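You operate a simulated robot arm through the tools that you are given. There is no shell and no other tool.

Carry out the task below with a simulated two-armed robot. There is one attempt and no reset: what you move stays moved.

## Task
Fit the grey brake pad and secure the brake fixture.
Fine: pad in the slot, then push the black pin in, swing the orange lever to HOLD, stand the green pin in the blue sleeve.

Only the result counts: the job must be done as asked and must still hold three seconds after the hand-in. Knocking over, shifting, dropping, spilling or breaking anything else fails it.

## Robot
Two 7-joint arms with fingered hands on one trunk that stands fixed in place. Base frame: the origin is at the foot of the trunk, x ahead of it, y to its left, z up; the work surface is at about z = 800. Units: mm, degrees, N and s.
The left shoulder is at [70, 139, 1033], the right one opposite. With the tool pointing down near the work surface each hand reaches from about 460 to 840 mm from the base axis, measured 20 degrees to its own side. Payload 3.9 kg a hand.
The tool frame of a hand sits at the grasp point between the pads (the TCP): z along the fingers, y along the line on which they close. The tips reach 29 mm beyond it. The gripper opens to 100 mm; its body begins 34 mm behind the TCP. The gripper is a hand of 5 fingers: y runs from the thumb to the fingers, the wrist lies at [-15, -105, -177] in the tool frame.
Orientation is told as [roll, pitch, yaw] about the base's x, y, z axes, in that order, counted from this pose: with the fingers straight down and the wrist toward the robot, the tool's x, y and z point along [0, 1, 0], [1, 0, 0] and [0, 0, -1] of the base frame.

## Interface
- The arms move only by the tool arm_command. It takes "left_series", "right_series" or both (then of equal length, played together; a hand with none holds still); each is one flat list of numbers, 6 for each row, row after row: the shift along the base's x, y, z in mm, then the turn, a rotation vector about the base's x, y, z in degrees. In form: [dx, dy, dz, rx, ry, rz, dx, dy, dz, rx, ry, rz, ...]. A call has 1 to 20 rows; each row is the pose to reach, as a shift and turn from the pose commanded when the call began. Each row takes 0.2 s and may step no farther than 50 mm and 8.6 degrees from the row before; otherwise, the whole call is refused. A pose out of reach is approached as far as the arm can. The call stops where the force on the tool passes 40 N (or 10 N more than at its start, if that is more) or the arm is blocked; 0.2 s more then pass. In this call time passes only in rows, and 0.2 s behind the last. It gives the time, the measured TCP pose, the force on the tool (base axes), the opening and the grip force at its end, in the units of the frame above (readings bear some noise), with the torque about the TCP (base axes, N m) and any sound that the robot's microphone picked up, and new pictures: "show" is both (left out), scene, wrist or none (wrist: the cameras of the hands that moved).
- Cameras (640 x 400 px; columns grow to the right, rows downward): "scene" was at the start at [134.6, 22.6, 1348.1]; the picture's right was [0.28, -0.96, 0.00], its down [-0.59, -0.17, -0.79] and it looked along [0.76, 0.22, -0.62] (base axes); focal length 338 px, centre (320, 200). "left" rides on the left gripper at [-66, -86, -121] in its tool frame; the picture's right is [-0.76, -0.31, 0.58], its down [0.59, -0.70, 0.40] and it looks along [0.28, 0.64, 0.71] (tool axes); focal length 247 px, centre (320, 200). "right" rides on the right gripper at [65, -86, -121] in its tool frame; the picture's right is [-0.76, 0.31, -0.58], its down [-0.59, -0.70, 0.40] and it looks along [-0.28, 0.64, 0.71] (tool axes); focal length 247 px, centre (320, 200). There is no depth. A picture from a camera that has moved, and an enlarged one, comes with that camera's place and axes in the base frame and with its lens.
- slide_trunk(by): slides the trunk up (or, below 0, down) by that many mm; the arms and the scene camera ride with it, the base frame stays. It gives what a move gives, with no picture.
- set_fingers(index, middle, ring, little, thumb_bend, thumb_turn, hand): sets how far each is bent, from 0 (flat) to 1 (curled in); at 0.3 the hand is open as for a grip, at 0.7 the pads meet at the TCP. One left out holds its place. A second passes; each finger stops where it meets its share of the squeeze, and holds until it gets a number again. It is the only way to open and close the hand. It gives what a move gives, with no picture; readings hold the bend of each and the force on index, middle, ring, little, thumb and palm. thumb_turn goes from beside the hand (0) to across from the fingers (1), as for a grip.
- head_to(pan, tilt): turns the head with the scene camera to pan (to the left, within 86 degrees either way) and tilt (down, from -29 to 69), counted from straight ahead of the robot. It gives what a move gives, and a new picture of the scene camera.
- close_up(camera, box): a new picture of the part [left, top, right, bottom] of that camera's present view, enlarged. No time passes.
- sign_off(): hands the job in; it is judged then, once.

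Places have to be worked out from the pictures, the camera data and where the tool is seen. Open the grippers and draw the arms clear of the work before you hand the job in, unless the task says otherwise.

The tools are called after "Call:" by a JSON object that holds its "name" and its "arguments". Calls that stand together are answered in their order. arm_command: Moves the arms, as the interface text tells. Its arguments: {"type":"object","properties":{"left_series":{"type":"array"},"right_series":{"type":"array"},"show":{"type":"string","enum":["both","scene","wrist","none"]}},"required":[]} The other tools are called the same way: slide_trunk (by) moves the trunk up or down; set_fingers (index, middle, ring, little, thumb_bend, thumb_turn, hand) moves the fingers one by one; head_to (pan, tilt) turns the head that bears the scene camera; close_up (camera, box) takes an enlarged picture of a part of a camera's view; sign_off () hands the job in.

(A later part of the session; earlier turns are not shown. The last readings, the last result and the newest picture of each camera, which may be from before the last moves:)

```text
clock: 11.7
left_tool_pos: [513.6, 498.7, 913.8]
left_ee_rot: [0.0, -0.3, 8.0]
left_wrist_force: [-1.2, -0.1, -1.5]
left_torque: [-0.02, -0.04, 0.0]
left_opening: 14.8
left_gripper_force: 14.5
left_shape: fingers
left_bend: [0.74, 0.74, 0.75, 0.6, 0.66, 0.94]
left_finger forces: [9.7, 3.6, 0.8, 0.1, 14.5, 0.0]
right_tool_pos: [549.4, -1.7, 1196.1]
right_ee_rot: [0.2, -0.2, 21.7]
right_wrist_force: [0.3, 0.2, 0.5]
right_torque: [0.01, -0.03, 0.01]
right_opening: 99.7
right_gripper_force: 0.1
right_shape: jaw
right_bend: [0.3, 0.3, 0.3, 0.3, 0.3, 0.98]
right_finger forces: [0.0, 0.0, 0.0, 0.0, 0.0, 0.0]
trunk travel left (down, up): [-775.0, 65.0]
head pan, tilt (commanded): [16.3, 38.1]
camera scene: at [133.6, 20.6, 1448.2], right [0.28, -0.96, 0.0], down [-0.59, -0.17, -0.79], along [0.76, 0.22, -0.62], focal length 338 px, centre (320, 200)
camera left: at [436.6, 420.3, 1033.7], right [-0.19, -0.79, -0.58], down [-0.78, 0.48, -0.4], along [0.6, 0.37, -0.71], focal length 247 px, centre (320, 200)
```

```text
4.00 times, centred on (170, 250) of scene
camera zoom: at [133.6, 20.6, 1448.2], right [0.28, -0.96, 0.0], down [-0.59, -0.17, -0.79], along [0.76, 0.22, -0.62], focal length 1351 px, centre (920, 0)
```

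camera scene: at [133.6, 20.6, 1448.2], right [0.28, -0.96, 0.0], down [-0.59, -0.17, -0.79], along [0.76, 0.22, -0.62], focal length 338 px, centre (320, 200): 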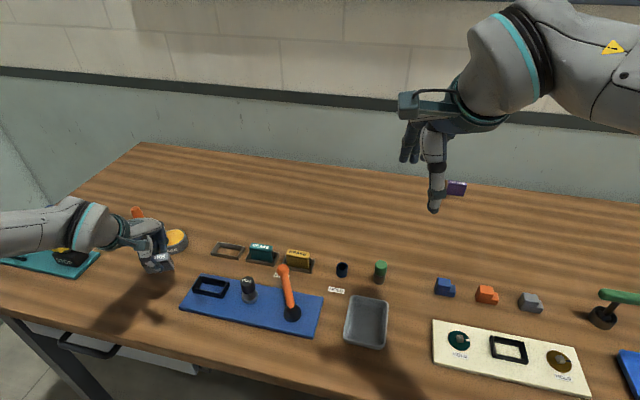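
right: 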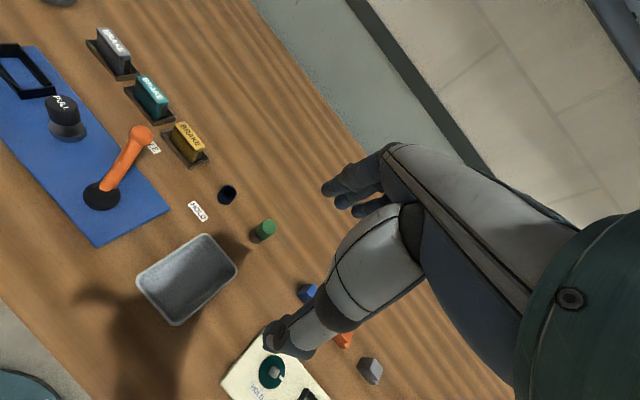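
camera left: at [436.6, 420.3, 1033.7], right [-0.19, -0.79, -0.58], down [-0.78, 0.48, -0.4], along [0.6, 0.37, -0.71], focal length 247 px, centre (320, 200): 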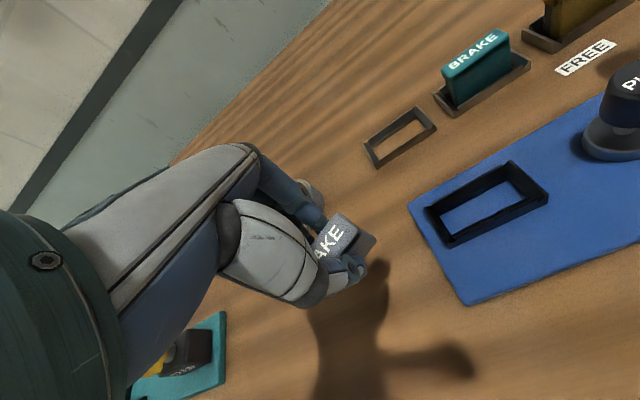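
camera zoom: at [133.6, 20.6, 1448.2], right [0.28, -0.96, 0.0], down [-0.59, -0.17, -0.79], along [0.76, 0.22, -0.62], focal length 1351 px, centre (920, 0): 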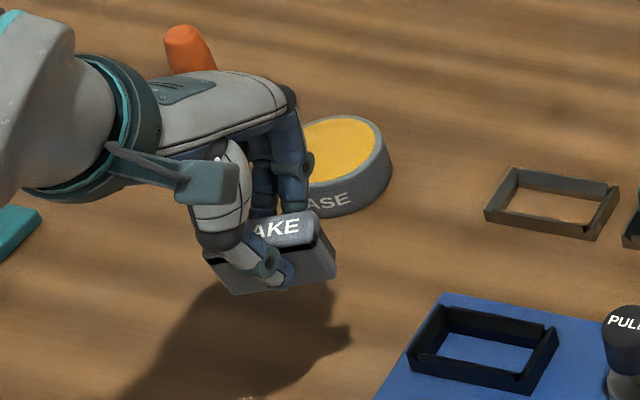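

The area is clear here, with the pad hanging roughly 45 mm below the TCP. I'll lower close to the table and check.

Call:
{"name": "arm_command", "arguments": {"left_series": [0, 0, -25, 0, 0, 0, 0, 0, -45, 0, 0, 0, 0, 0, -55, 0, 0, 0, 0, 0, -60, 0, 0, 0], "show": "both"}}

Call:
{"name": "close_up", "arguments": {"camera": "scene", "box": [100, 200, 240, 300]}}

```text
clock: 12.7
left_tool_pos: [509.5, 500.2, 850.6]
left_ee_rot: [-0.1, 0.0, 8.2]
left_wrist_force: [-0.5, 0.2, -2.1]
left_torque: [0.02, -0.05, 0.01]
left_opening: 14.5
left_gripper_force: 14.2
left_shape: fingers
left_bend: [0.74, 0.74, 0.75, 0.6, 0.66, 0.94]
left_finger forces: [9.7, 3.6, 0.7, 0.0, 14.4, 0.0]
right_tool_pos: [551.1, -0.8, 1196.0]
right_ee_rot: [0.0, 0.0, 21.6]
right_wrist_force: [0.1, 0.6, 0.5]
right_torque: [-0.02, 0.04, -0.02]
right_opening: 99.9
right_gripper_force: 0.1
right_shape: jaw
right_bend: [0.3, 0.3, 0.3, 0.3, 0.3, 0.98]
right_finger forces: [0.1, 0.0, 0.0, 0.1, 0.0, 0.1]
trunk travel left (down, up): [-775.0, 65.0]
head pan, tilt (commanded): [16.3, 38.1]
camera scene: at [134.9, 22.5, 1448.1], right [0.28, -0.96, 0.0], down [-0.59, -0.17, -0.79], along [0.76, 0.22, -0.62], focal length 338 px, centre (320, 200)
camera left: at [435.6, 422.2, 971.0], right [-0.2, -0.79, -0.58], down [-0.78, 0.48, -0.4], along [0.59, 0.37, -0.71], focal length 247 px, centre (320, 200)
```

scene: 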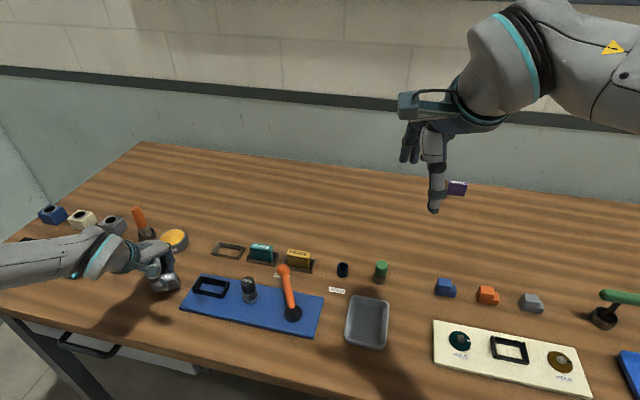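
left: 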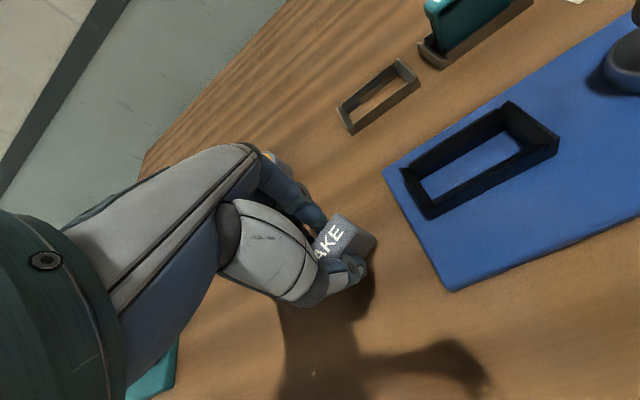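

```text
4.00 times, centred on (170, 250) of scene
camera zoom: at [134.9, 22.5, 1448.1], right [0.28, -0.96, 0.0], down [-0.59, -0.17, -0.79], along [0.76, 0.22, -0.62], focal length 1351 px, centre (920, 0)
```

zoom: 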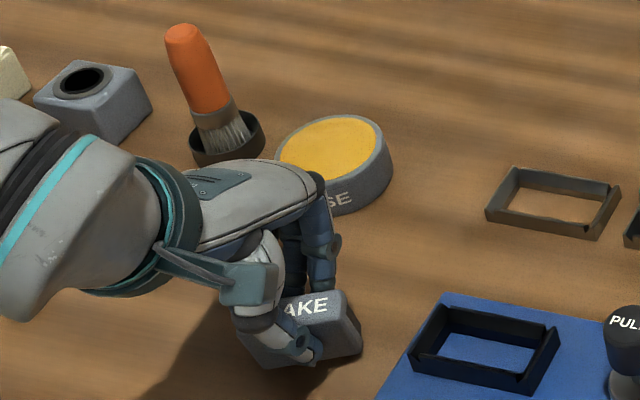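

Still no contact at z 851. I'll lower in small steps until the table pushes back.

Call:
{"name": "arm_command", "arguments": {"left_series": [0, 0, -3, 0, 0, 0, 0, 0, -5, 0, 0, 0, 0, 0, -7, 0, 0, 0], "show": "none"}}

Call:
{"name": "close_up", "arguments": {"camera": "scene", "box": [130, 230, 210, 300]}}

```text
clock: 13.5
left_tool_pos: [512.5, 500.5, 845.6]
left_ee_rot: [0.2, -0.3, 8.2]
left_wrist_force: [1.0, -0.4, 3.9]
left_torque: [-0.01, 0.05, -0.02]
left_opening: 14.5
left_gripper_force: 15.9
left_shape: fingers
left_bend: [0.74, 0.74, 0.76, 0.6, 0.66, 0.94]
left_finger forces: [10.0, 4.7, 1.3, 0.1, 14.3, 0.0]
right_tool_pos: [550.6, -0.9, 1197.8]
right_ee_rot: [0.1, -0.1, 21.7]
right_wrist_force: [-0.2, 0.4, 0.2]
right_torque: [-0.03, 0.01, 0.01]
right_opening: 99.9
right_gripper_force: 0.1
right_shape: jaw
right_bend: [0.3, 0.3, 0.3, 0.3, 0.3, 0.98]
right_finger forces: [0.1, 0.0, 0.1, 0.1, 0.0, 0.1]
trunk travel left (down, up): [-775.0, 65.0]
head pan, tilt (commanded): [16.3, 38.1]
```

```text
5.71 times, centred on (170, 265) of scene
camera zoom: at [134.0, 22.0, 1448.3], right [0.28, -0.96, 0.0], down [-0.59, -0.17, -0.79], along [0.76, 0.22, -0.62], focal length 1930 px, centre (1177, -171)
```

zoom: 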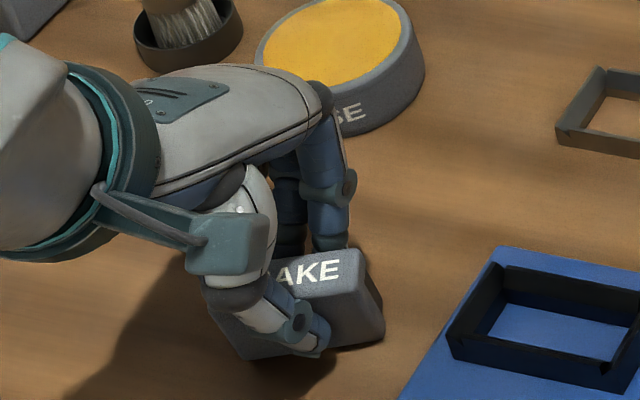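

Contact has begun, with about 6 N pushing up. I'll press a few mm further so the base rotates flat on the table.

Call:
{"name": "arm_command", "arguments": {"left_series": [0, 0, -1.5, 0, 0, 0, 0, 0, -3, 0, 0, 0, 0, 0, -4.5, 0, 0, 0, 0, 0, -4.5, 0, 0, 0], "show": "none"}}

Call:
{"name": "close_up", "arguments": {"camera": "scene", "box": [130, 230, 210, 300]}}

```text
clock: 14.5
left_tool_pos: [512.8, 500.5, 843.7]
left_ee_rot: [0.1, -0.5, 8.1]
left_wrist_force: [4.4, 6.1, 24.5]
left_torque: [0.06, 0.06, -0.09]
left_opening: 14.1
left_gripper_force: 19.9
left_shape: fingers
left_bend: [0.74, 0.75, 0.76, 0.6, 0.66, 0.94]
left_finger forces: [14.5, 7.9, 2.9, 0.1, 14.3, 0.1]
right_tool_pos: [549.4, -1.0, 1196.7]
right_ee_rot: [0.0, -0.2, 21.7]
right_wrist_force: [0.2, 0.0, 0.1]
right_torque: [0.0, 0.0, -0.02]
right_opening: 99.5
right_gripper_force: 0.0
right_shape: jaw
right_bend: [0.3, 0.3, 0.3, 0.3, 0.3, 0.98]
right_finger forces: [0.0, 0.0, 0.0, 0.0, 0.0, 0.1]
trunk travel left (down, up): [-775.0, 65.0]
head pan, tilt (commanded): [16.3, 38.1]
```

```text
5.71 times, centred on (170, 265) of scene
camera zoom: at [132.2, 20.5, 1448.6], right [0.28, -0.96, 0.0], down [-0.59, -0.17, -0.79], along [0.76, 0.22, -0.61], focal length 1930 px, centre (1177, -171)
```

zoom: 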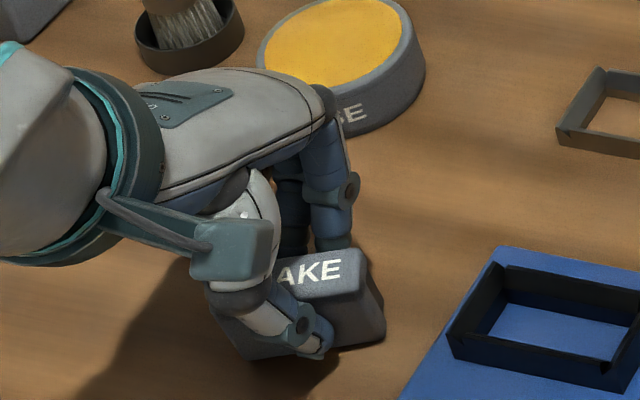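

The hand is pressing with about 24 N. Next I'll ease the grip while keeping the push, so the pad settles flat on its base.

Call:
{"name": "set_fingers", "arguments": {"hand": "left", "index": 0.69, "middle": 0.69, "ring": 0.66, "little": 0.55, "thumb_bend": 0.68}}

Call:
{"name": "close_up", "arguments": {"camera": "scene", "box": [130, 230, 210, 300]}}

Call:
{"name": "close_up", "arguments": {"camera": "left", "box": [270, 190, 430, 310]}}

```text
clock: 15.5
left_tool_pos: [511.7, 500.6, 838.7]
left_ee_rot: [-0.1, 0.1, 8.2]
left_wrist_force: [-0.2, 0.1, -2.1]
left_torque: [-0.03, 0.0, 0.0]
left_opening: 16.3
left_gripper_force: 4.4
left_shape: fingers
left_bend: [0.66, 0.68, 0.66, 0.55, 0.65, 0.97]
left_finger forces: [2.9, 1.1, 0.0, 0.0, 4.4, 0.1]
right_tool_pos: [551.3, 0.7, 1195.4]
right_ee_rot: [0.0, 0.0, 21.7]
right_wrist_force: [-0.3, -1.4, -0.1]
right_torque: [-0.03, -0.01, 0.02]
right_opening: 100.2
right_gripper_force: 0.0
right_shape: jaw
right_bend: [0.3, 0.3, 0.3, 0.3, 0.3, 0.98]
right_finger forces: [0.0, 0.0, 0.0, 0.0, 0.0, 0.0]
trunk travel left (down, up): [-775.0, 65.0]
head pan, tilt (commanded): [16.3, 38.1]
```

```text
5.71 times, centred on (170, 265) of scene
camera zoom: at [134.8, 22.7, 1448.0], right [0.28, -0.96, 0.0], down [-0.59, -0.17, -0.79], along [0.76, 0.22, -0.62], focal length 1930 px, centre (1177, -171)
```

zoom: 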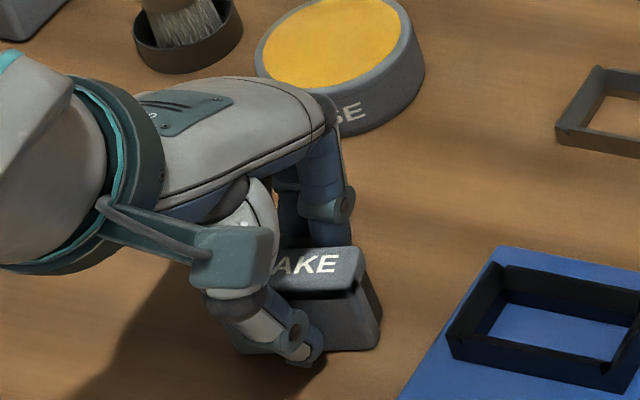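

```text
3.33 times, centred on (350, 250) of left
camera zoom: at [436.2, 422.4, 959.0], right [-0.2, -0.79, -0.58], down [-0.78, 0.48, -0.4], along [0.59, 0.37, -0.71], focal length 823 px, centre (220, 33)
```

zoom: 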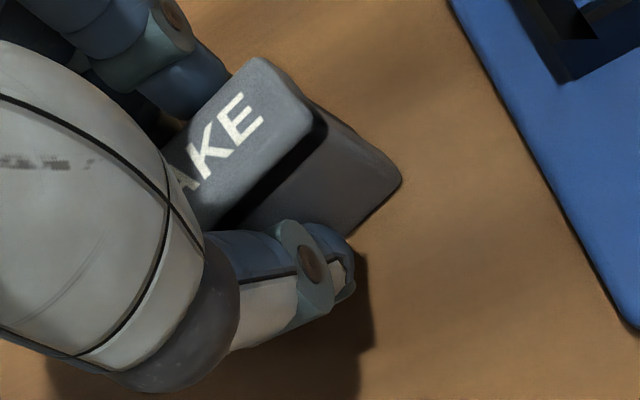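

The pad now looks upright on the table. I'll open the hand to release it.

Call:
{"name": "set_fingers", "arguments": {"hand": "left", "index": 0.45, "middle": 0.45, "ring": 0.45, "little": 0.45, "thumb_bend": 0.45}}

Call:
{"name": "close_up", "arguments": {"camera": "scene", "box": [130, 230, 210, 300]}}

Call:
{"name": "close_up", "arguments": {"camera": "left", "box": [270, 190, 430, 310]}}

```text
clock: 16.5
left_tool_pos: [512.0, 500.7, 839.6]
left_ee_rot: [-0.2, 0.0, 8.2]
left_wrist_force: [-0.3, -0.4, 0.0]
left_torque: [-0.02, -0.01, -0.02]
left_opening: 62.1
left_gripper_force: 0.1
left_shape: fingers
left_bend: [0.45, 0.45, 0.45, 0.45, 0.45, 0.97]
left_finger forces: [0.0, 0.1, 0.0, 0.1, 0.1, 0.0]
right_tool_pos: [550.6, 0.1, 1196.5]
right_ee_rot: [0.0, 0.0, 21.6]
right_wrist_force: [0.8, 0.1, 0.1]
right_torque: [0.02, -0.01, 0.01]
right_opening: 99.6
right_gripper_force: 0.0
right_shape: jaw
right_bend: [0.3, 0.3, 0.3, 0.3, 0.3, 0.98]
right_finger forces: [0.0, 0.1, 0.0, 0.0, 0.0, 0.0]
trunk travel left (down, up): [-775.0, 65.0]
head pan, tilt (commanded): [16.3, 38.1]
```

```text
5.71 times, centred on (170, 265) of scene
camera zoom: at [134.6, 22.6, 1448.1], right [0.28, -0.96, 0.0], down [-0.59, -0.17, -0.79], along [0.76, 0.22, -0.62], focal length 1930 px, centre (1177, -171)
```

zoom: 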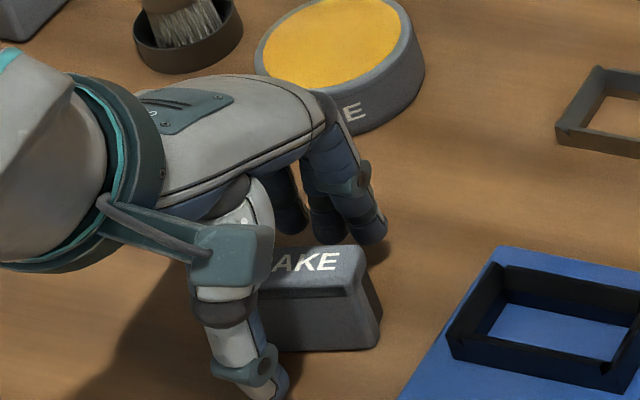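

```text
3.33 times, centred on (350, 250) of left
camera zoom: at [436.4, 422.3, 959.8], right [-0.2, -0.79, -0.58], down [-0.78, 0.48, -0.4], along [0.6, 0.37, -0.71], focal length 823 px, centre (220, 33)
```

zoom: 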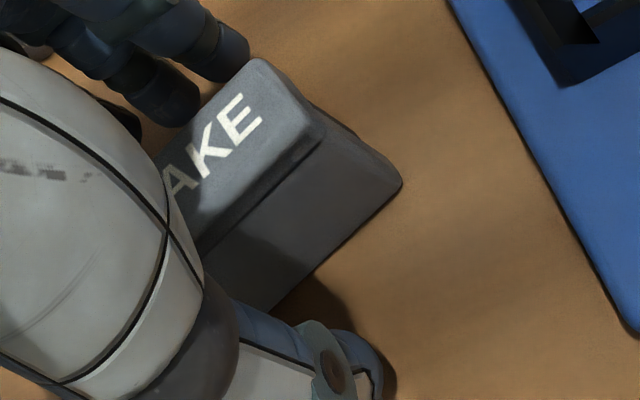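

The pad stands upright at about [508, 500] with a yaw near 19°, while the hand is at 8°. I'll open wider, turn the hand to match and regrip with the thumb against only the index and middle fingers.

Call:
{"name": "set_fingers", "arguments": {"hand": "left", "index": 0.35, "middle": 0.35, "ring": 0.3, "little": 0.3, "thumb_bend": 0.35}}

Call:
{"name": "arm_command", "arguments": {"left_series": [-1, 0, 4, 0, 0, 3.6, -2.5, -0.5, 6, 0, 0, 7.2, -4, -1, 6, 0, 0, 10.8], "show": "both"}}

Call:
{"name": "close_up", "arguments": {"camera": "left", "box": [250, 180, 430, 310]}}

Call:
{"name": "close_up", "arguments": {"camera": "scene", "box": [130, 230, 210, 300]}}

```text
clock: 17.5
left_tool_pos: [510.7, 499.9, 839.5]
left_ee_rot: [0.0, 0.0, 8.2]
left_wrist_force: [-0.2, -1.0, -0.4]
left_torque: [-0.01, 0.01, -0.02]
left_opening: 86.5
left_gripper_force: 0.1
left_shape: fingers
left_bend: [0.35, 0.35, 0.3, 0.3, 0.35, 0.97]
left_finger forces: [0.1, 0.1, 0.1, 0.0, 0.1, 0.0]
right_tool_pos: [550.7, 0.4, 1194.2]
right_ee_rot: [0.1, -0.1, 21.6]
right_wrist_force: [0.2, -0.3, 0.3]
right_torque: [-0.01, 0.02, -0.05]
right_opening: 100.1
right_gripper_force: 0.0
right_shape: jaw
right_bend: [0.3, 0.3, 0.3, 0.3, 0.3, 0.98]
right_finger forces: [0.1, 0.0, 0.0, 0.0, 0.0, 0.0]
trunk travel left (down, up): [-775.0, 65.0]
head pan, tilt (commanded): [16.3, 38.1]
```

```text
clock: 18.3
left_tool_pos: [508.2, 498.5, 845.0]
left_ee_rot: [-0.1, 0.0, 19.1]
left_wrist_force: [0.2, 0.1, 0.4]
left_torque: [0.03, 0.0, -0.04]
left_opening: 86.7
left_gripper_force: 0.1
left_shape: fingers
left_bend: [0.35, 0.35, 0.3, 0.3, 0.35, 0.98]
left_finger forces: [0.0, 0.1, 0.1, 0.0, 0.1, 0.1]
right_tool_pos: [550.6, -1.2, 1195.4]
right_ee_rot: [0.0, -0.2, 21.7]
right_wrist_force: [0.6, 0.0, 0.3]
right_torque: [0.0, 0.02, -0.03]
right_opening: 99.8
right_gripper_force: 0.1
right_shape: jaw
right_bend: [0.3, 0.3, 0.3, 0.3, 0.3, 0.98]
right_finger forces: [0.1, 0.0, 0.1, 0.0, 0.0, 0.0]
trunk travel left (down, up): [-775.0, 65.0]
head pan, tilt (commanded): [16.3, 38.1]
camera scene: at [134.6, 22.6, 1448.1], right [0.28, -0.96, 0.0], down [-0.59, -0.17, -0.79], along [0.76, 0.22, -0.62], focal length 338 px, centre (320, 200)
camera left: at [448.0, 408.0, 965.3], right [-0.04, -0.82, -0.58], down [-0.86, 0.33, -0.4], along [0.51, 0.48, -0.71], focal length 247 px, centre (320, 200)
```

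scene: 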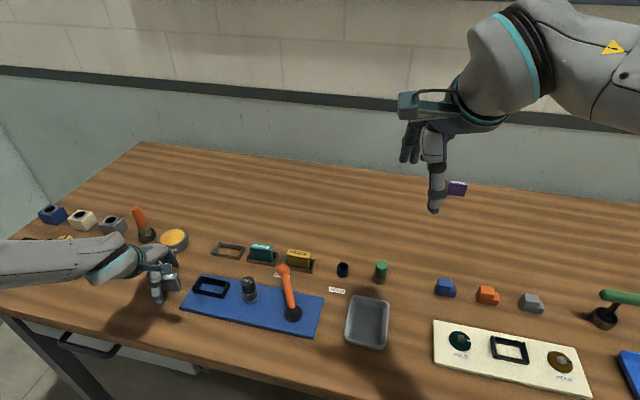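
left: 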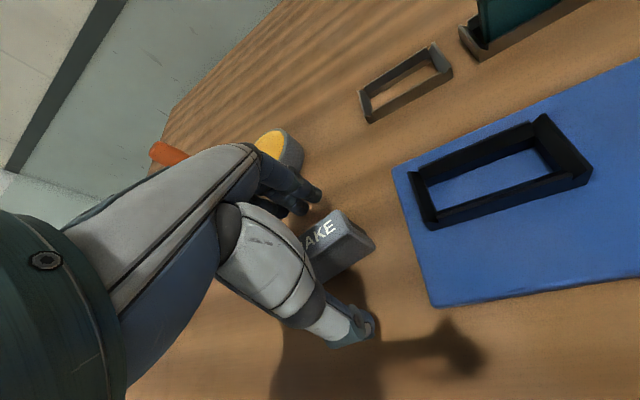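

```text
3.08 times, centred on (340, 245) of left
camera zoom: at [448.0, 408.0, 965.3], right [-0.04, -0.82, -0.58], down [-0.86, 0.33, -0.4], along [0.51, 0.48, -0.71], focal length 760 px, centre (258, 62)
```

zoom: 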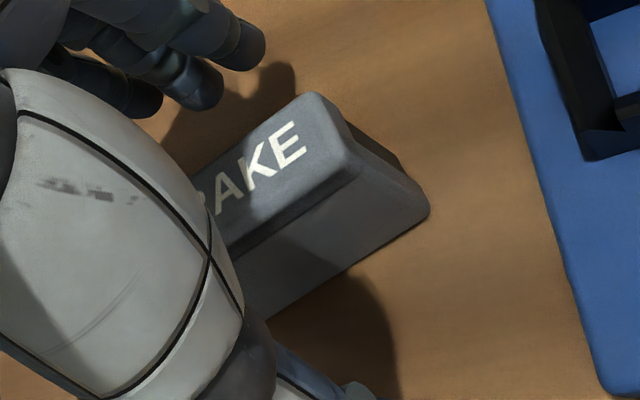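

```text
5.71 times, centred on (170, 265) of scene
camera zoom: at [134.6, 22.6, 1448.1], right [0.28, -0.96, 0.0], down [-0.59, -0.17, -0.79], along [0.76, 0.22, -0.62], focal length 1930 px, centre (1177, -171)
```

zoom: 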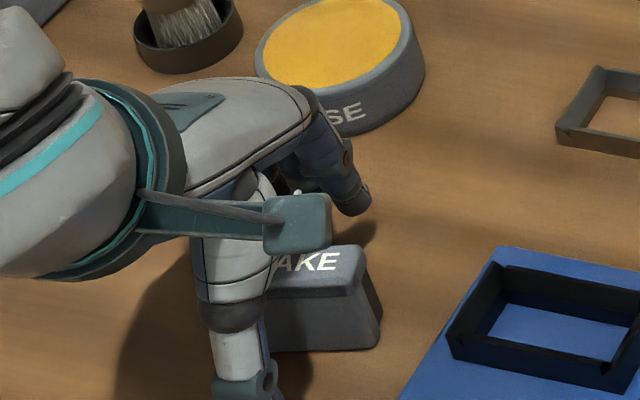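

The hand at yaw 19° matches the pad and is centred on it. I'll close the thumb, index and middle gently.

Call:
{"name": "set_fingers", "arguments": {"hand": "left", "index": 0.7, "middle": 0.7, "thumb_bend": 0.7}}

Call:
{"name": "close_up", "arguments": {"camera": "left", "box": [250, 180, 430, 310]}}

Call:
{"name": "close_up", "arguments": {"camera": "scene", "box": [130, 230, 210, 300]}}

```text
clock: 19.3
left_tool_pos: [507.2, 499.0, 845.6]
left_ee_rot: [0.0, -0.1, 19.0]
left_wrist_force: [0.7, 0.2, 1.1]
left_torque: [-0.02, 0.03, -0.05]
left_opening: 15.8
left_gripper_force: 6.3
left_shape: fingers
left_bend: [0.66, 0.67, 0.3, 0.3, 0.65, 0.97]
left_finger forces: [3.6, 2.5, 0.0, 0.0, 5.8, 0.0]
right_tool_pos: [549.6, 0.7, 1195.7]
right_ee_rot: [0.0, -0.1, 21.7]
right_wrist_force: [-0.1, 0.1, -0.4]
right_torque: [-0.01, -0.01, 0.01]
right_opening: 99.8
right_gripper_force: 0.1
right_shape: jaw
right_bend: [0.3, 0.3, 0.3, 0.3, 0.3, 0.98]
right_finger forces: [0.1, 0.0, 0.0, 0.0, 0.1, 0.1]
trunk travel left (down, up): [-775.0, 65.0]
head pan, tilt (commanded): [16.3, 38.1]
```

```text
3.08 times, centred on (340, 245) of left
camera zoom: at [447.9, 407.9, 965.5], right [-0.04, -0.82, -0.58], down [-0.86, 0.33, -0.4], along [0.52, 0.48, -0.71], focal length 760 px, centre (258, 62)
```

zoom: 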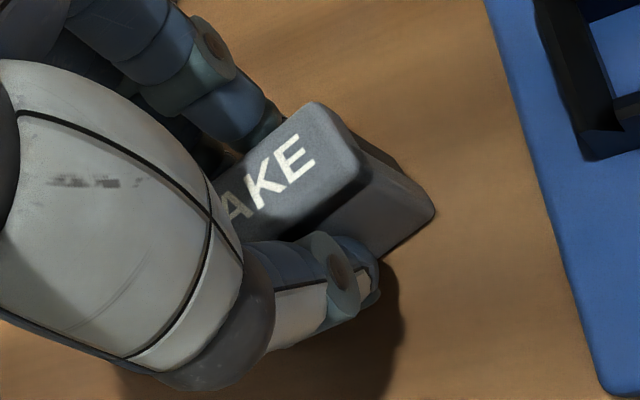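

```text
5.71 times, centred on (170, 265) of scene
camera zoom: at [134.5, 22.5, 1448.1], right [0.28, -0.96, 0.0], down [-0.59, -0.17, -0.79], along [0.76, 0.22, -0.62], focal length 1930 px, centre (1177, -171)
```

zoom: 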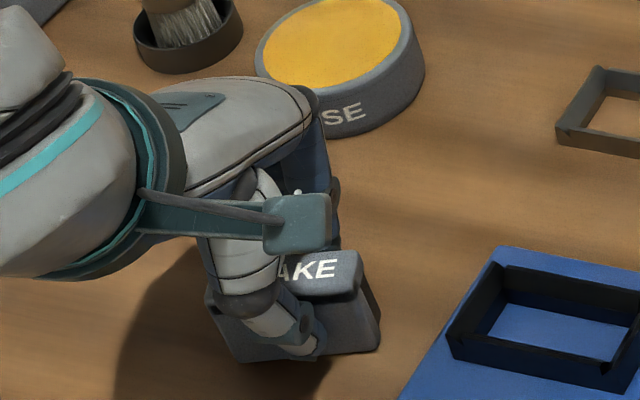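

Gripping turned the pad another 8° or so because the middle finger reaches further than the index. I'll ease the middle and press the index a little more to swing it back parallel.

Call:
{"name": "set_fingers", "arguments": {"hand": "left", "index": 0.73, "middle": 0.665, "thumb_bend": 0.7}}

Call:
{"name": "close_up", "arguments": {"camera": "left", "box": [250, 180, 430, 310]}}

Call:
{"name": "close_up", "arguments": {"camera": "scene", "box": [130, 230, 210, 300]}}

```text
clock: 20.3
left_tool_pos: [507.8, 498.7, 846.0]
left_ee_rot: [-0.1, -0.1, 19.0]
left_wrist_force: [0.8, 0.0, 1.8]
left_torque: [0.0, 0.0, 0.02]
left_opening: 15.3
left_gripper_force: 6.3
left_shape: fingers
left_bend: [0.64, 0.66, 0.3, 0.3, 0.65, 0.97]
left_finger forces: [6.3, 0.3, 0.0, 0.0, 6.3, 0.0]
right_tool_pos: [550.7, 0.3, 1195.6]
right_ee_rot: [0.1, -0.1, 21.7]
right_wrist_force: [-0.3, 0.5, -0.3]
right_torque: [0.03, -0.01, 0.01]
right_opening: 99.7
right_gripper_force: 0.1
right_shape: jaw
right_bend: [0.3, 0.3, 0.3, 0.3, 0.3, 0.98]
right_finger forces: [0.0, 0.0, 0.0, 0.0, 0.1, 0.1]
trunk travel left (down, up): [-775.0, 65.0]
head pan, tilt (commanded): [16.3, 38.1]
```

```text
3.08 times, centred on (340, 245) of left
camera zoom: at [447.9, 407.8, 965.4], right [-0.04, -0.82, -0.58], down [-0.86, 0.33, -0.4], along [0.52, 0.48, -0.71], focal length 760 px, centre (258, 62)
```

zoom: 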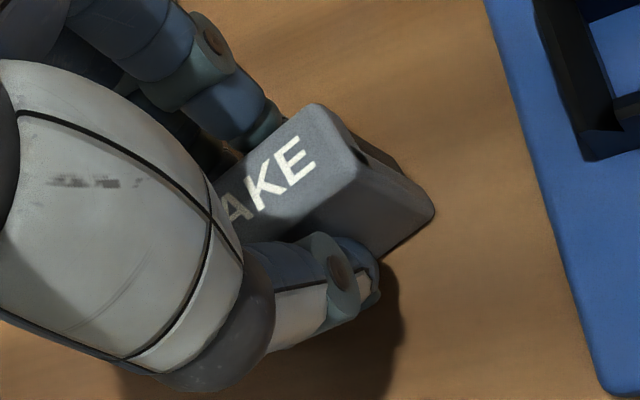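

```text
5.71 times, centred on (170, 265) of scene
camera zoom: at [134.5, 22.5, 1448.1], right [0.28, -0.96, 0.0], down [-0.59, -0.17, -0.79], along [0.76, 0.22, -0.62], focal length 1930 px, centre (1177, -171)
```

zoom: 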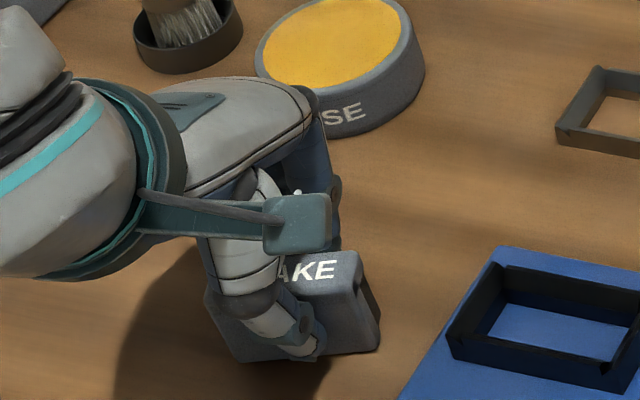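

The pad is now within about 4° of the hand, held mainly by index against thumb at 6 N. I'll raise the squeeze evenly, then lift a little and check.

Call:
{"name": "set_fingers", "arguments": {"hand": "left", "index": 0.76, "middle": 0.685, "thumb_bend": 0.75}}

Call:
{"name": "arm_command", "arguments": {"left_series": [0, 0, 8, 0, 0, 0, 0, 0, 20, 0, 0, 0, 0, 0, 40, 0, 0, 0, 0, 0, 60, 0, 0, 0], "show": "both"}}

Call:
{"name": "close_up", "arguments": {"camera": "left", "box": [270, 190, 430, 310]}}

Call:
{"name": "close_up", "arguments": {"camera": "scene", "box": [130, 210, 210, 280]}}

```text
clock: 21.3
left_tool_pos: [509.1, 499.0, 845.3]
left_ee_rot: [-0.1, 0.0, 19.0]
left_wrist_force: [0.8, 0.2, 0.4]
left_torque: [0.03, 0.03, -0.02]
left_opening: 14.6
left_gripper_force: 11.0
left_shape: fingers
left_bend: [0.74, 0.66, 0.3, 0.3, 0.66, 0.97]
left_finger forces: [9.7, 1.5, 0.0, 0.0, 11.4, 0.0]
right_tool_pos: [550.9, -0.7, 1195.7]
right_ee_rot: [0.0, -0.1, 21.7]
right_wrist_force: [1.0, -0.9, 0.2]
right_torque: [-0.02, -0.06, 0.01]
right_opening: 99.8
right_gripper_force: 0.1
right_shape: jaw
right_bend: [0.3, 0.3, 0.3, 0.3, 0.3, 0.98]
right_finger forces: [0.0, 0.0, 0.0, 0.1, 0.0, 0.0]
trunk travel left (down, up): [-775.0, 65.0]
head pan, tilt (commanded): [16.3, 38.1]
```

```text
clock: 22.3
left_tool_pos: [507.3, 497.6, 904.5]
left_ee_rot: [-0.1, 0.0, 19.0]
left_wrist_force: [-0.2, -0.1, -0.9]
left_torque: [-0.02, -0.02, 0.01]
left_opening: 14.5
left_gripper_force: 12.2
left_shape: fingers
left_bend: [0.74, 0.66, 0.3, 0.3, 0.66, 0.97]
left_finger forces: [9.9, 1.3, 0.0, 0.0, 11.3, 0.1]
right_tool_pos: [549.5, 2.0, 1196.5]
right_ee_rot: [0.1, -0.1, 21.8]
right_wrist_force: [0.5, 0.6, -0.5]
right_torque: [-0.04, 0.02, 0.04]
right_opening: 100.0
right_gripper_force: 0.1
right_shape: jaw
right_bend: [0.3, 0.3, 0.3, 0.3, 0.3, 0.98]
right_finger forces: [0.0, 0.0, 0.0, 0.0, 0.0, 0.1]
trunk travel left (down, up): [-775.0, 65.0]
head pan, tilt (commanded): [16.3, 38.1]
camera scene: at [133.6, 23.4, 1448.2], right [0.28, -0.96, 0.0], down [-0.59, -0.17, -0.79], along [0.76, 0.22, -0.62], focal length 338 px, centre (320, 200)
camera left: at [448.5, 408.3, 1025.1], right [-0.04, -0.82, -0.58], down [-0.86, 0.33, -0.4], along [0.52, 0.48, -0.71], focal length 247 px, centre (320, 200)
```

scene: 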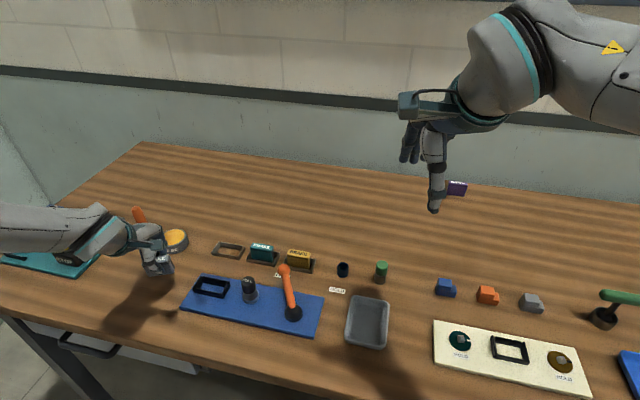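
left: 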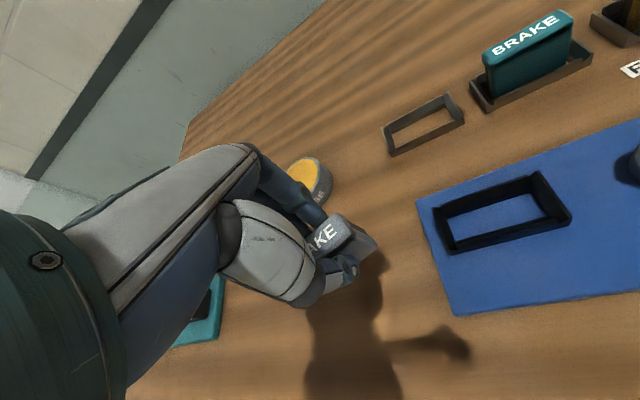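

```text
3.33 times, centred on (350, 250) of left
camera zoom: at [448.5, 408.3, 1025.1], right [-0.04, -0.82, -0.58], down [-0.86, 0.33, -0.4], along [0.52, 0.48, -0.71], focal length 823 px, centre (220, 33)
```

zoom: 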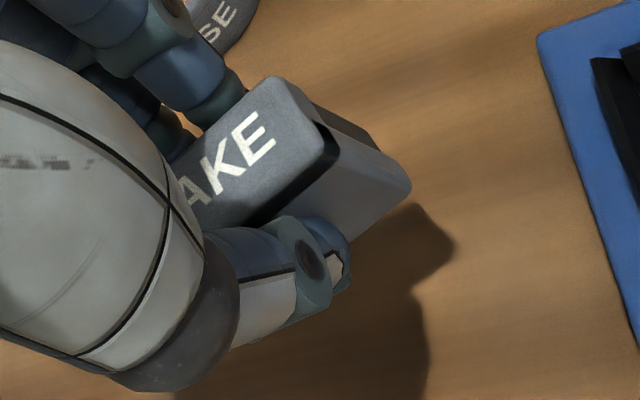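

```text
5.71 times, centred on (170, 245) of scene
camera zoom: at [133.6, 23.4, 1448.2], right [0.28, -0.96, 0.0], down [-0.59, -0.17, -0.79], along [0.76, 0.22, -0.62], focal length 1930 px, centre (1177, -57)
```

zoom: 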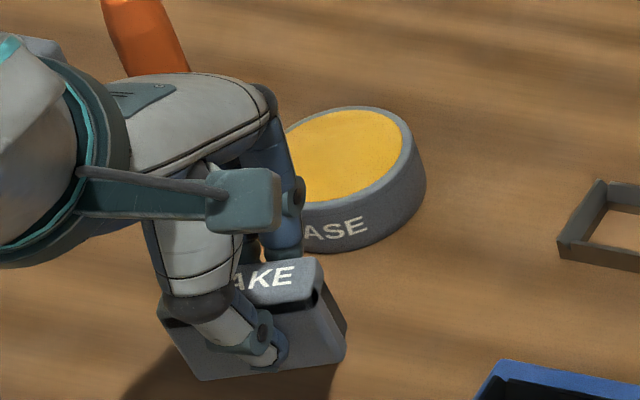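

The pad lifted upright, with roughly 9° of yaw relative to the hand and little other tilt. That can be corrected by the hand's yaw, so I'll move above the slot and turn toward about −6°.

Call:
{"name": "arm_command", "arguments": {"left_series": [6, -20, 6, 0, 0, -5, 12, -40, 6, 0, 0, -10, 18, -60, 6, 0, 0, -15, 22, -80, 6, 0, 0, -20, 25, -100, 6, 0, 0, -25], "show": "both"}}

Call:
{"name": "close_up", "arguments": {"camera": "left", "box": [270, 180, 450, 320]}}

Call:
{"name": "close_up", "arguments": {"camera": "scene", "box": [160, 220, 270, 310]}}

```text
clock: 23.5
left_tool_pos: [534.3, 398.1, 911.8]
left_ee_rot: [-0.1, 0.0, -6.1]
left_wrist_force: [-0.1, -0.2, -1.5]
left_torque: [-0.02, 0.0, 0.0]
left_opening: 14.6
left_gripper_force: 11.3
left_shape: fingers
left_bend: [0.74, 0.66, 0.3, 0.3, 0.66, 0.96]
left_finger forces: [9.9, 1.3, 0.1, 0.0, 11.2, 0.0]
right_tool_pos: [552.0, 0.3, 1195.4]
right_ee_rot: [0.0, -0.1, 21.7]
right_wrist_force: [0.4, 0.0, 0.1]
right_torque: [0.04, 0.04, 0.01]
right_opening: 99.7
right_gripper_force: 0.0
right_shape: jaw
right_bend: [0.3, 0.3, 0.3, 0.3, 0.3, 0.98]
right_finger forces: [0.0, 0.0, 0.0, 0.0, 0.0, 0.0]
trunk travel left (down, up): [-775.0, 65.0]
head pan, tilt (commanded): [16.3, 38.1]
camera scene: at [135.1, 22.9, 1448.1], right [0.28, -0.96, 0.0], down [-0.59, -0.17, -0.79], along [0.76, 0.22, -0.62], focal length 338 px, centre (320, 200)
camera left: at [442.1, 341.6, 1030.6], right [-0.39, -0.72, -0.58], down [-0.64, 0.66, -0.4], along [0.67, 0.21, -0.71], focal length 247 px, centre (320, 200)
```

scene: 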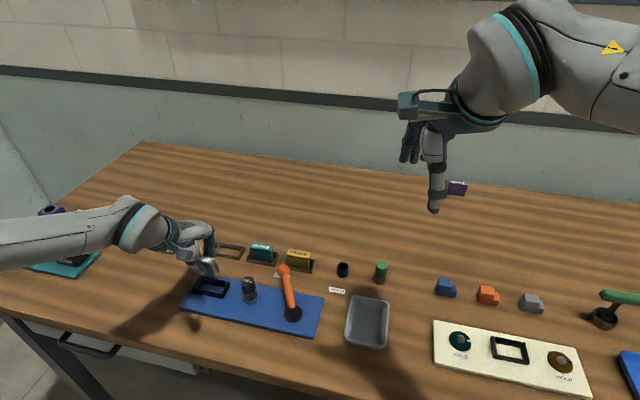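
left: 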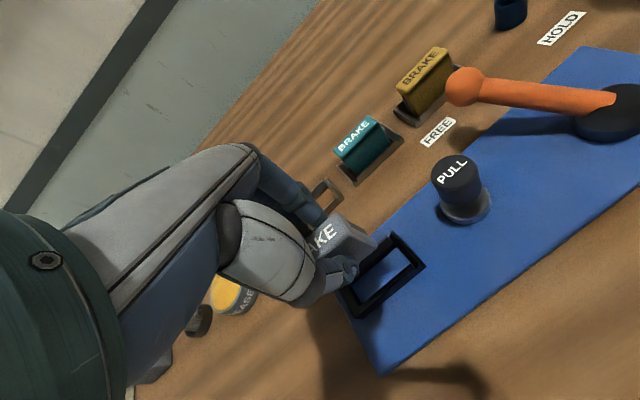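

```text
2.86 times, centred on (360, 250) of left
camera zoom: at [442.1, 341.6, 1030.6], right [-0.39, -0.72, -0.58], down [-0.64, 0.66, -0.4], along [0.67, 0.21, -0.71], focal length 706 px, centre (206, 57)
```

zoom: 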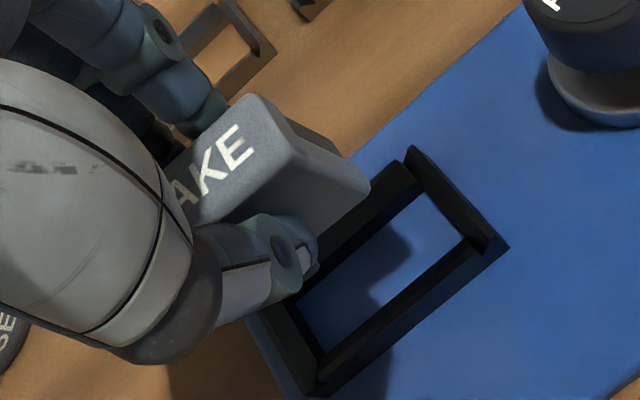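

```text
4.44 times, centred on (215, 265) of scene
camera zoom: at [135.1, 22.9, 1448.1], right [0.28, -0.96, 0.0], down [-0.59, -0.17, -0.79], along [0.76, 0.22, -0.62], focal length 1501 px, centre (787, -89)
```

zoom: 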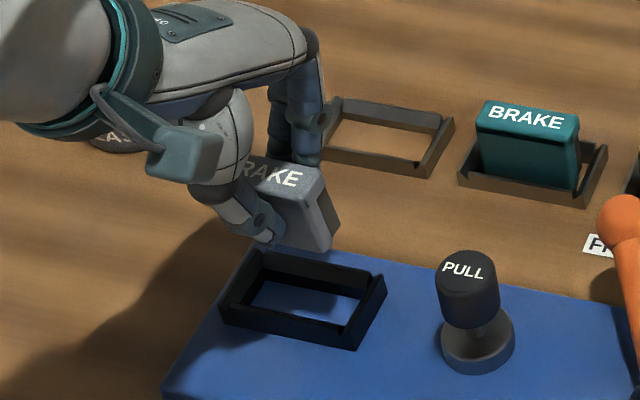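

Yaw −6° is reachable, and the pad now sits above the slot and looks nearly parallel to it. I'll zoom tightly to refine the slot and pad geometry before lowering.

Call:
{"name": "close_up", "arguments": {"camera": "left", "box": [310, 195, 430, 270]}}

Call:
{"name": "close_up", "arguments": {"camera": "scene", "box": [190, 245, 260, 300]}}

Call:
{"name": "close_up", "arguments": {"camera": "left", "box": [320, 220, 440, 330]}}

```text
5.33 times, centred on (370, 232) of left
camera zoom: at [442.1, 341.6, 1030.6], right [-0.39, -0.72, -0.58], down [-0.64, 0.66, -0.4], along [0.67, 0.21, -0.71], focal length 1317 px, centre (53, 27)
```

zoom: 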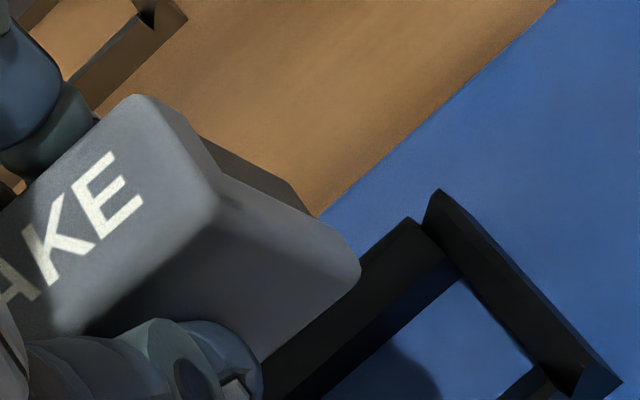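

```text
7.27 times, centred on (225, 272) of scene
camera zoom: at [135.1, 22.9, 1448.1], right [0.28, -0.96, 0.0], down [-0.59, -0.17, -0.79], along [0.76, 0.22, -0.62], focal length 2456 px, centre (1011, -327)
```

zoom: 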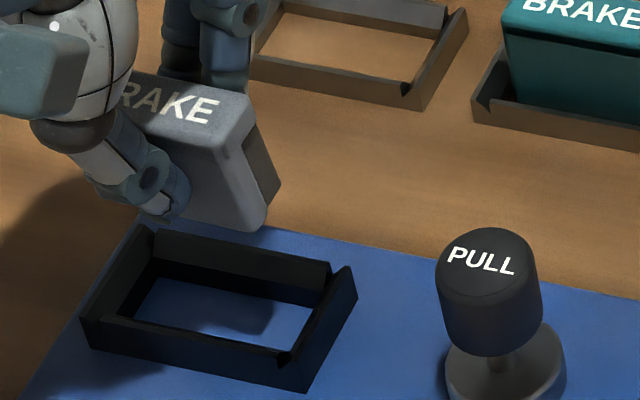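

```text
3.64 times, centred on (380, 275) of left
camera zoom: at [442.1, 341.6, 1030.6], right [-0.39, -0.72, -0.58], down [-0.64, 0.66, -0.4], along [0.67, 0.21, -0.71], focal length 898 px, centre (102, -73)
```

zoom: 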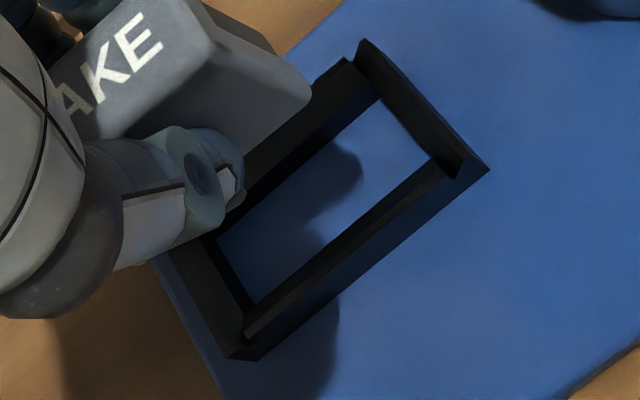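

Pad and slot agree in yaw and roll. The pad centre is near [533, 398.5] and the slot centre near [528, 396.3], so I'll shift by about [−5, −2] and lower until the pad is just above the frame's rim.

Call:
{"name": "arm_command", "arguments": {"left_series": [-3, -1, -14, 0, 0, 0, -5, -2, -28, 0, 0, 0, -5, -2, -38, 0, 0, 0], "show": "none"}}

Call:
{"name": "close_up", "arguments": {"camera": "left", "box": [310, 195, 430, 300]}}

Call:
{"name": "close_up", "arguments": {"camera": "scene", "box": [180, 250, 250, 305]}}

```text
clock: 24.3
left_tool_pos: [528.9, 396.6, 873.5]
left_ee_rot: [0.0, -0.1, -6.1]
left_wrist_force: [-0.3, -0.1, -1.6]
left_torque: [-0.02, 0.01, 0.0]
left_opening: 14.6
left_gripper_force: 10.6
left_shape: fingers
left_bend: [0.74, 0.66, 0.3, 0.3, 0.66, 0.96]
left_finger forces: [9.9, 1.3, 0.0, 0.1, 11.2, 0.0]
right_tool_pos: [549.9, 1.5, 1195.6]
right_ee_rot: [0.0, -0.1, 21.7]
right_wrist_force: [1.0, 0.9, -0.1]
right_torque: [-0.04, 0.0, 0.04]
right_opening: 99.9
right_gripper_force: 0.0
right_shape: jaw
right_bend: [0.3, 0.3, 0.3, 0.3, 0.3, 0.98]
right_finger forces: [0.0, 0.1, 0.0, 0.1, 0.1, 0.0]
trunk travel left (down, up): [-775.0, 65.0]
head pan, tilt (commanded): [16.3, 38.1]
```

```text
3.81 times, centred on (370, 248) of left
camera zoom: at [436.9, 339.5, 993.3], right [-0.38, -0.72, -0.58], down [-0.64, 0.66, -0.4], along [0.67, 0.21, -0.71], focal length 941 px, centre (130, 19)
```

zoom: 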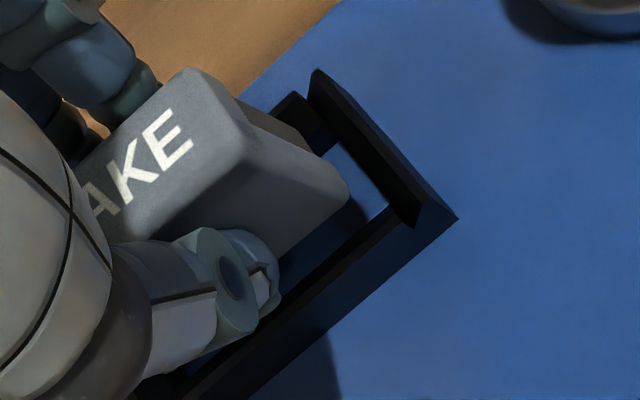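

```text
7.27 times, centred on (215, 278) of scene
camera zoom: at [135.1, 22.8, 1448.1], right [0.28, -0.96, 0.0], down [-0.59, -0.17, -0.79], along [0.76, 0.22, -0.62], focal length 2456 px, centre (1084, -364)
```

zoom: 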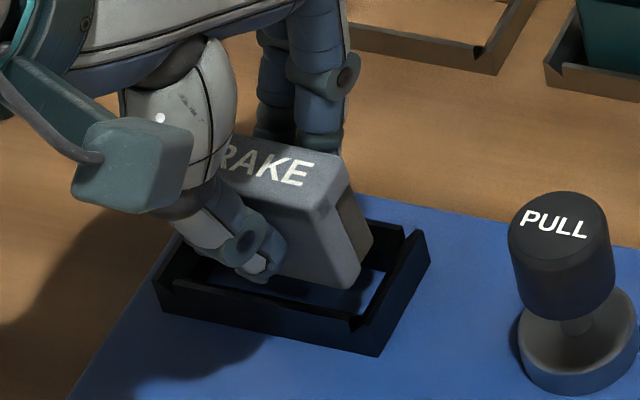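

The pad's bottom is now just above the rim and centred in both directions. I'll lower it into the slot in small steps and watch the force.

Call:
{"name": "arm_command", "arguments": {"left_series": [0, 0, -3, 0, 0, 0, 0, 0, -6, 0, 0, 0, 0, 0, -9, 0, 0, 0], "show": "none"}}

Call:
{"name": "close_up", "arguments": {"camera": "left", "box": [310, 195, 430, 300]}}

Call:
{"name": "close_up", "arguments": {"camera": "scene", "box": [180, 250, 250, 305]}}

```text
clock: 25.1
left_tool_pos: [528.0, 396.1, 865.0]
left_ee_rot: [-0.1, 0.1, -6.0]
left_wrist_force: [-0.5, -0.3, -1.7]
left_torque: [0.03, 0.01, -0.04]
left_opening: 14.7
left_gripper_force: 11.0
left_shape: fingers
left_bend: [0.74, 0.67, 0.3, 0.3, 0.66, 0.96]
left_finger forces: [9.8, 0.9, 0.1, 0.1, 11.4, 0.0]
right_tool_pos: [550.6, 0.4, 1196.8]
right_ee_rot: [0.0, 0.0, 21.7]
right_wrist_force: [0.0, 0.0, -0.3]
right_torque: [-0.01, -0.01, 0.0]
right_opening: 99.8
right_gripper_force: 0.1
right_shape: jaw
right_bend: [0.3, 0.3, 0.3, 0.3, 0.3, 0.98]
right_finger forces: [0.0, 0.0, 0.1, 0.0, 0.0, 0.1]
trunk travel left (down, up): [-775.0, 65.0]
head pan, tilt (commanded): [16.3, 38.1]
```

```text
3.81 times, centred on (370, 248) of left
camera zoom: at [436.3, 339.7, 984.5], right [-0.38, -0.72, -0.58], down [-0.64, 0.66, -0.4], along [0.67, 0.21, -0.71], focal length 941 px, centre (130, 19)
```

zoom: 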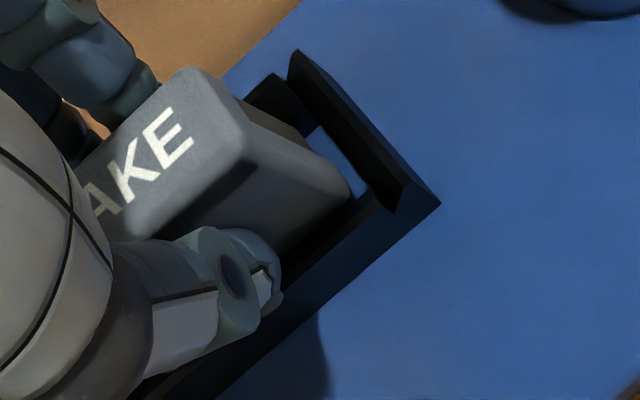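

```text
7.27 times, centred on (215, 278) of scene
camera zoom: at [134.9, 22.9, 1448.1], right [0.28, -0.96, 0.0], down [-0.59, -0.17, -0.79], along [0.76, 0.22, -0.62], focal length 2456 px, centre (1084, -364)
```

zoom: 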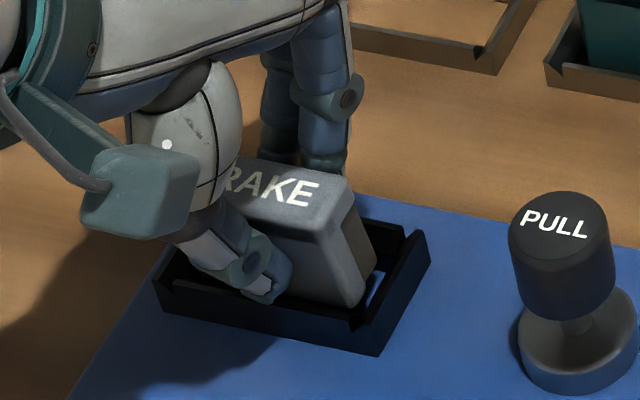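

There's no contact yet and the pad is entering with a small visible gap at its right end. I'll nudge 1 mm to the right and keep lowering.

Call:
{"name": "arm_command", "arguments": {"left_series": [0, -1, -2, 0, 0, 0, 0, -1, -4, 0, 0, 0, 0, -1, -6, 0, 0, 0], "show": "none"}}

Call:
{"name": "close_up", "arguments": {"camera": "left", "box": [310, 195, 430, 300]}}

Call:
{"name": "close_up", "arguments": {"camera": "scene", "box": [180, 250, 250, 305]}}

```text
clock: 25.9
left_tool_pos: [528.8, 395.2, 860.9]
left_ee_rot: [-0.1, -0.2, -6.0]
left_wrist_force: [-1.2, 0.7, 5.9]
left_torque: [-0.02, 0.19, -0.01]
left_opening: 14.8
left_gripper_force: 15.3
left_shape: fingers
left_bend: [0.74, 0.67, 0.3, 0.3, 0.67, 0.96]
left_finger forces: [9.9, 1.3, 0.0, 0.0, 19.8, 0.1]
right_tool_pos: [550.3, -0.4, 1196.4]
right_ee_rot: [0.1, -0.1, 21.7]
right_wrist_force: [0.4, 0.1, -0.3]
right_torque: [-0.01, 0.02, -0.01]
right_opening: 99.7
right_gripper_force: 0.0
right_shape: jaw
right_bend: [0.3, 0.3, 0.3, 0.3, 0.3, 0.98]
right_finger forces: [0.0, 0.0, 0.1, 0.0, 0.1, 0.0]
trunk travel left (down, up): [-775.0, 65.0]
head pan, tilt (commanded): [16.3, 38.1]
```

```text
3.81 times, centred on (370, 248) of left
camera zoom: at [435.7, 338.5, 979.7], right [-0.38, -0.72, -0.58], down [-0.64, 0.66, -0.4], along [0.67, 0.21, -0.71], focal length 941 px, centre (130, 19)
```

zoom: 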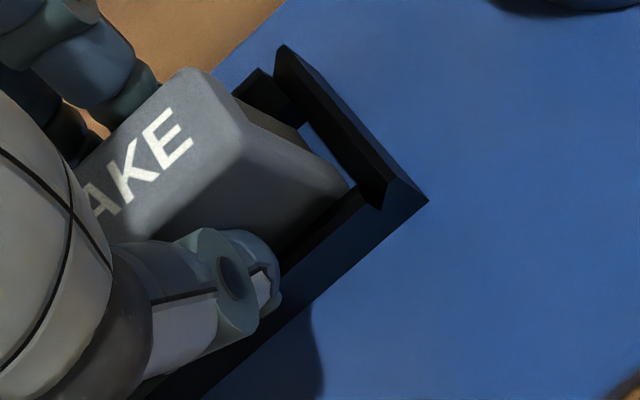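

```text
7.27 times, centred on (215, 278) of scene
camera zoom: at [133.7, 22.1, 1448.4], right [0.28, -0.96, 0.0], down [-0.59, -0.17, -0.79], along [0.76, 0.22, -0.62], focal length 2456 px, centre (1084, -364)
```

zoom: 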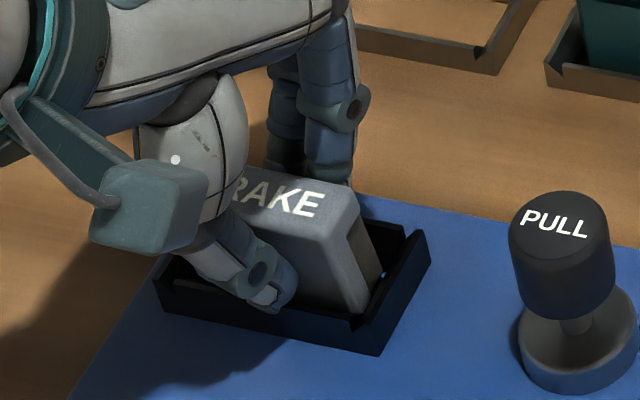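

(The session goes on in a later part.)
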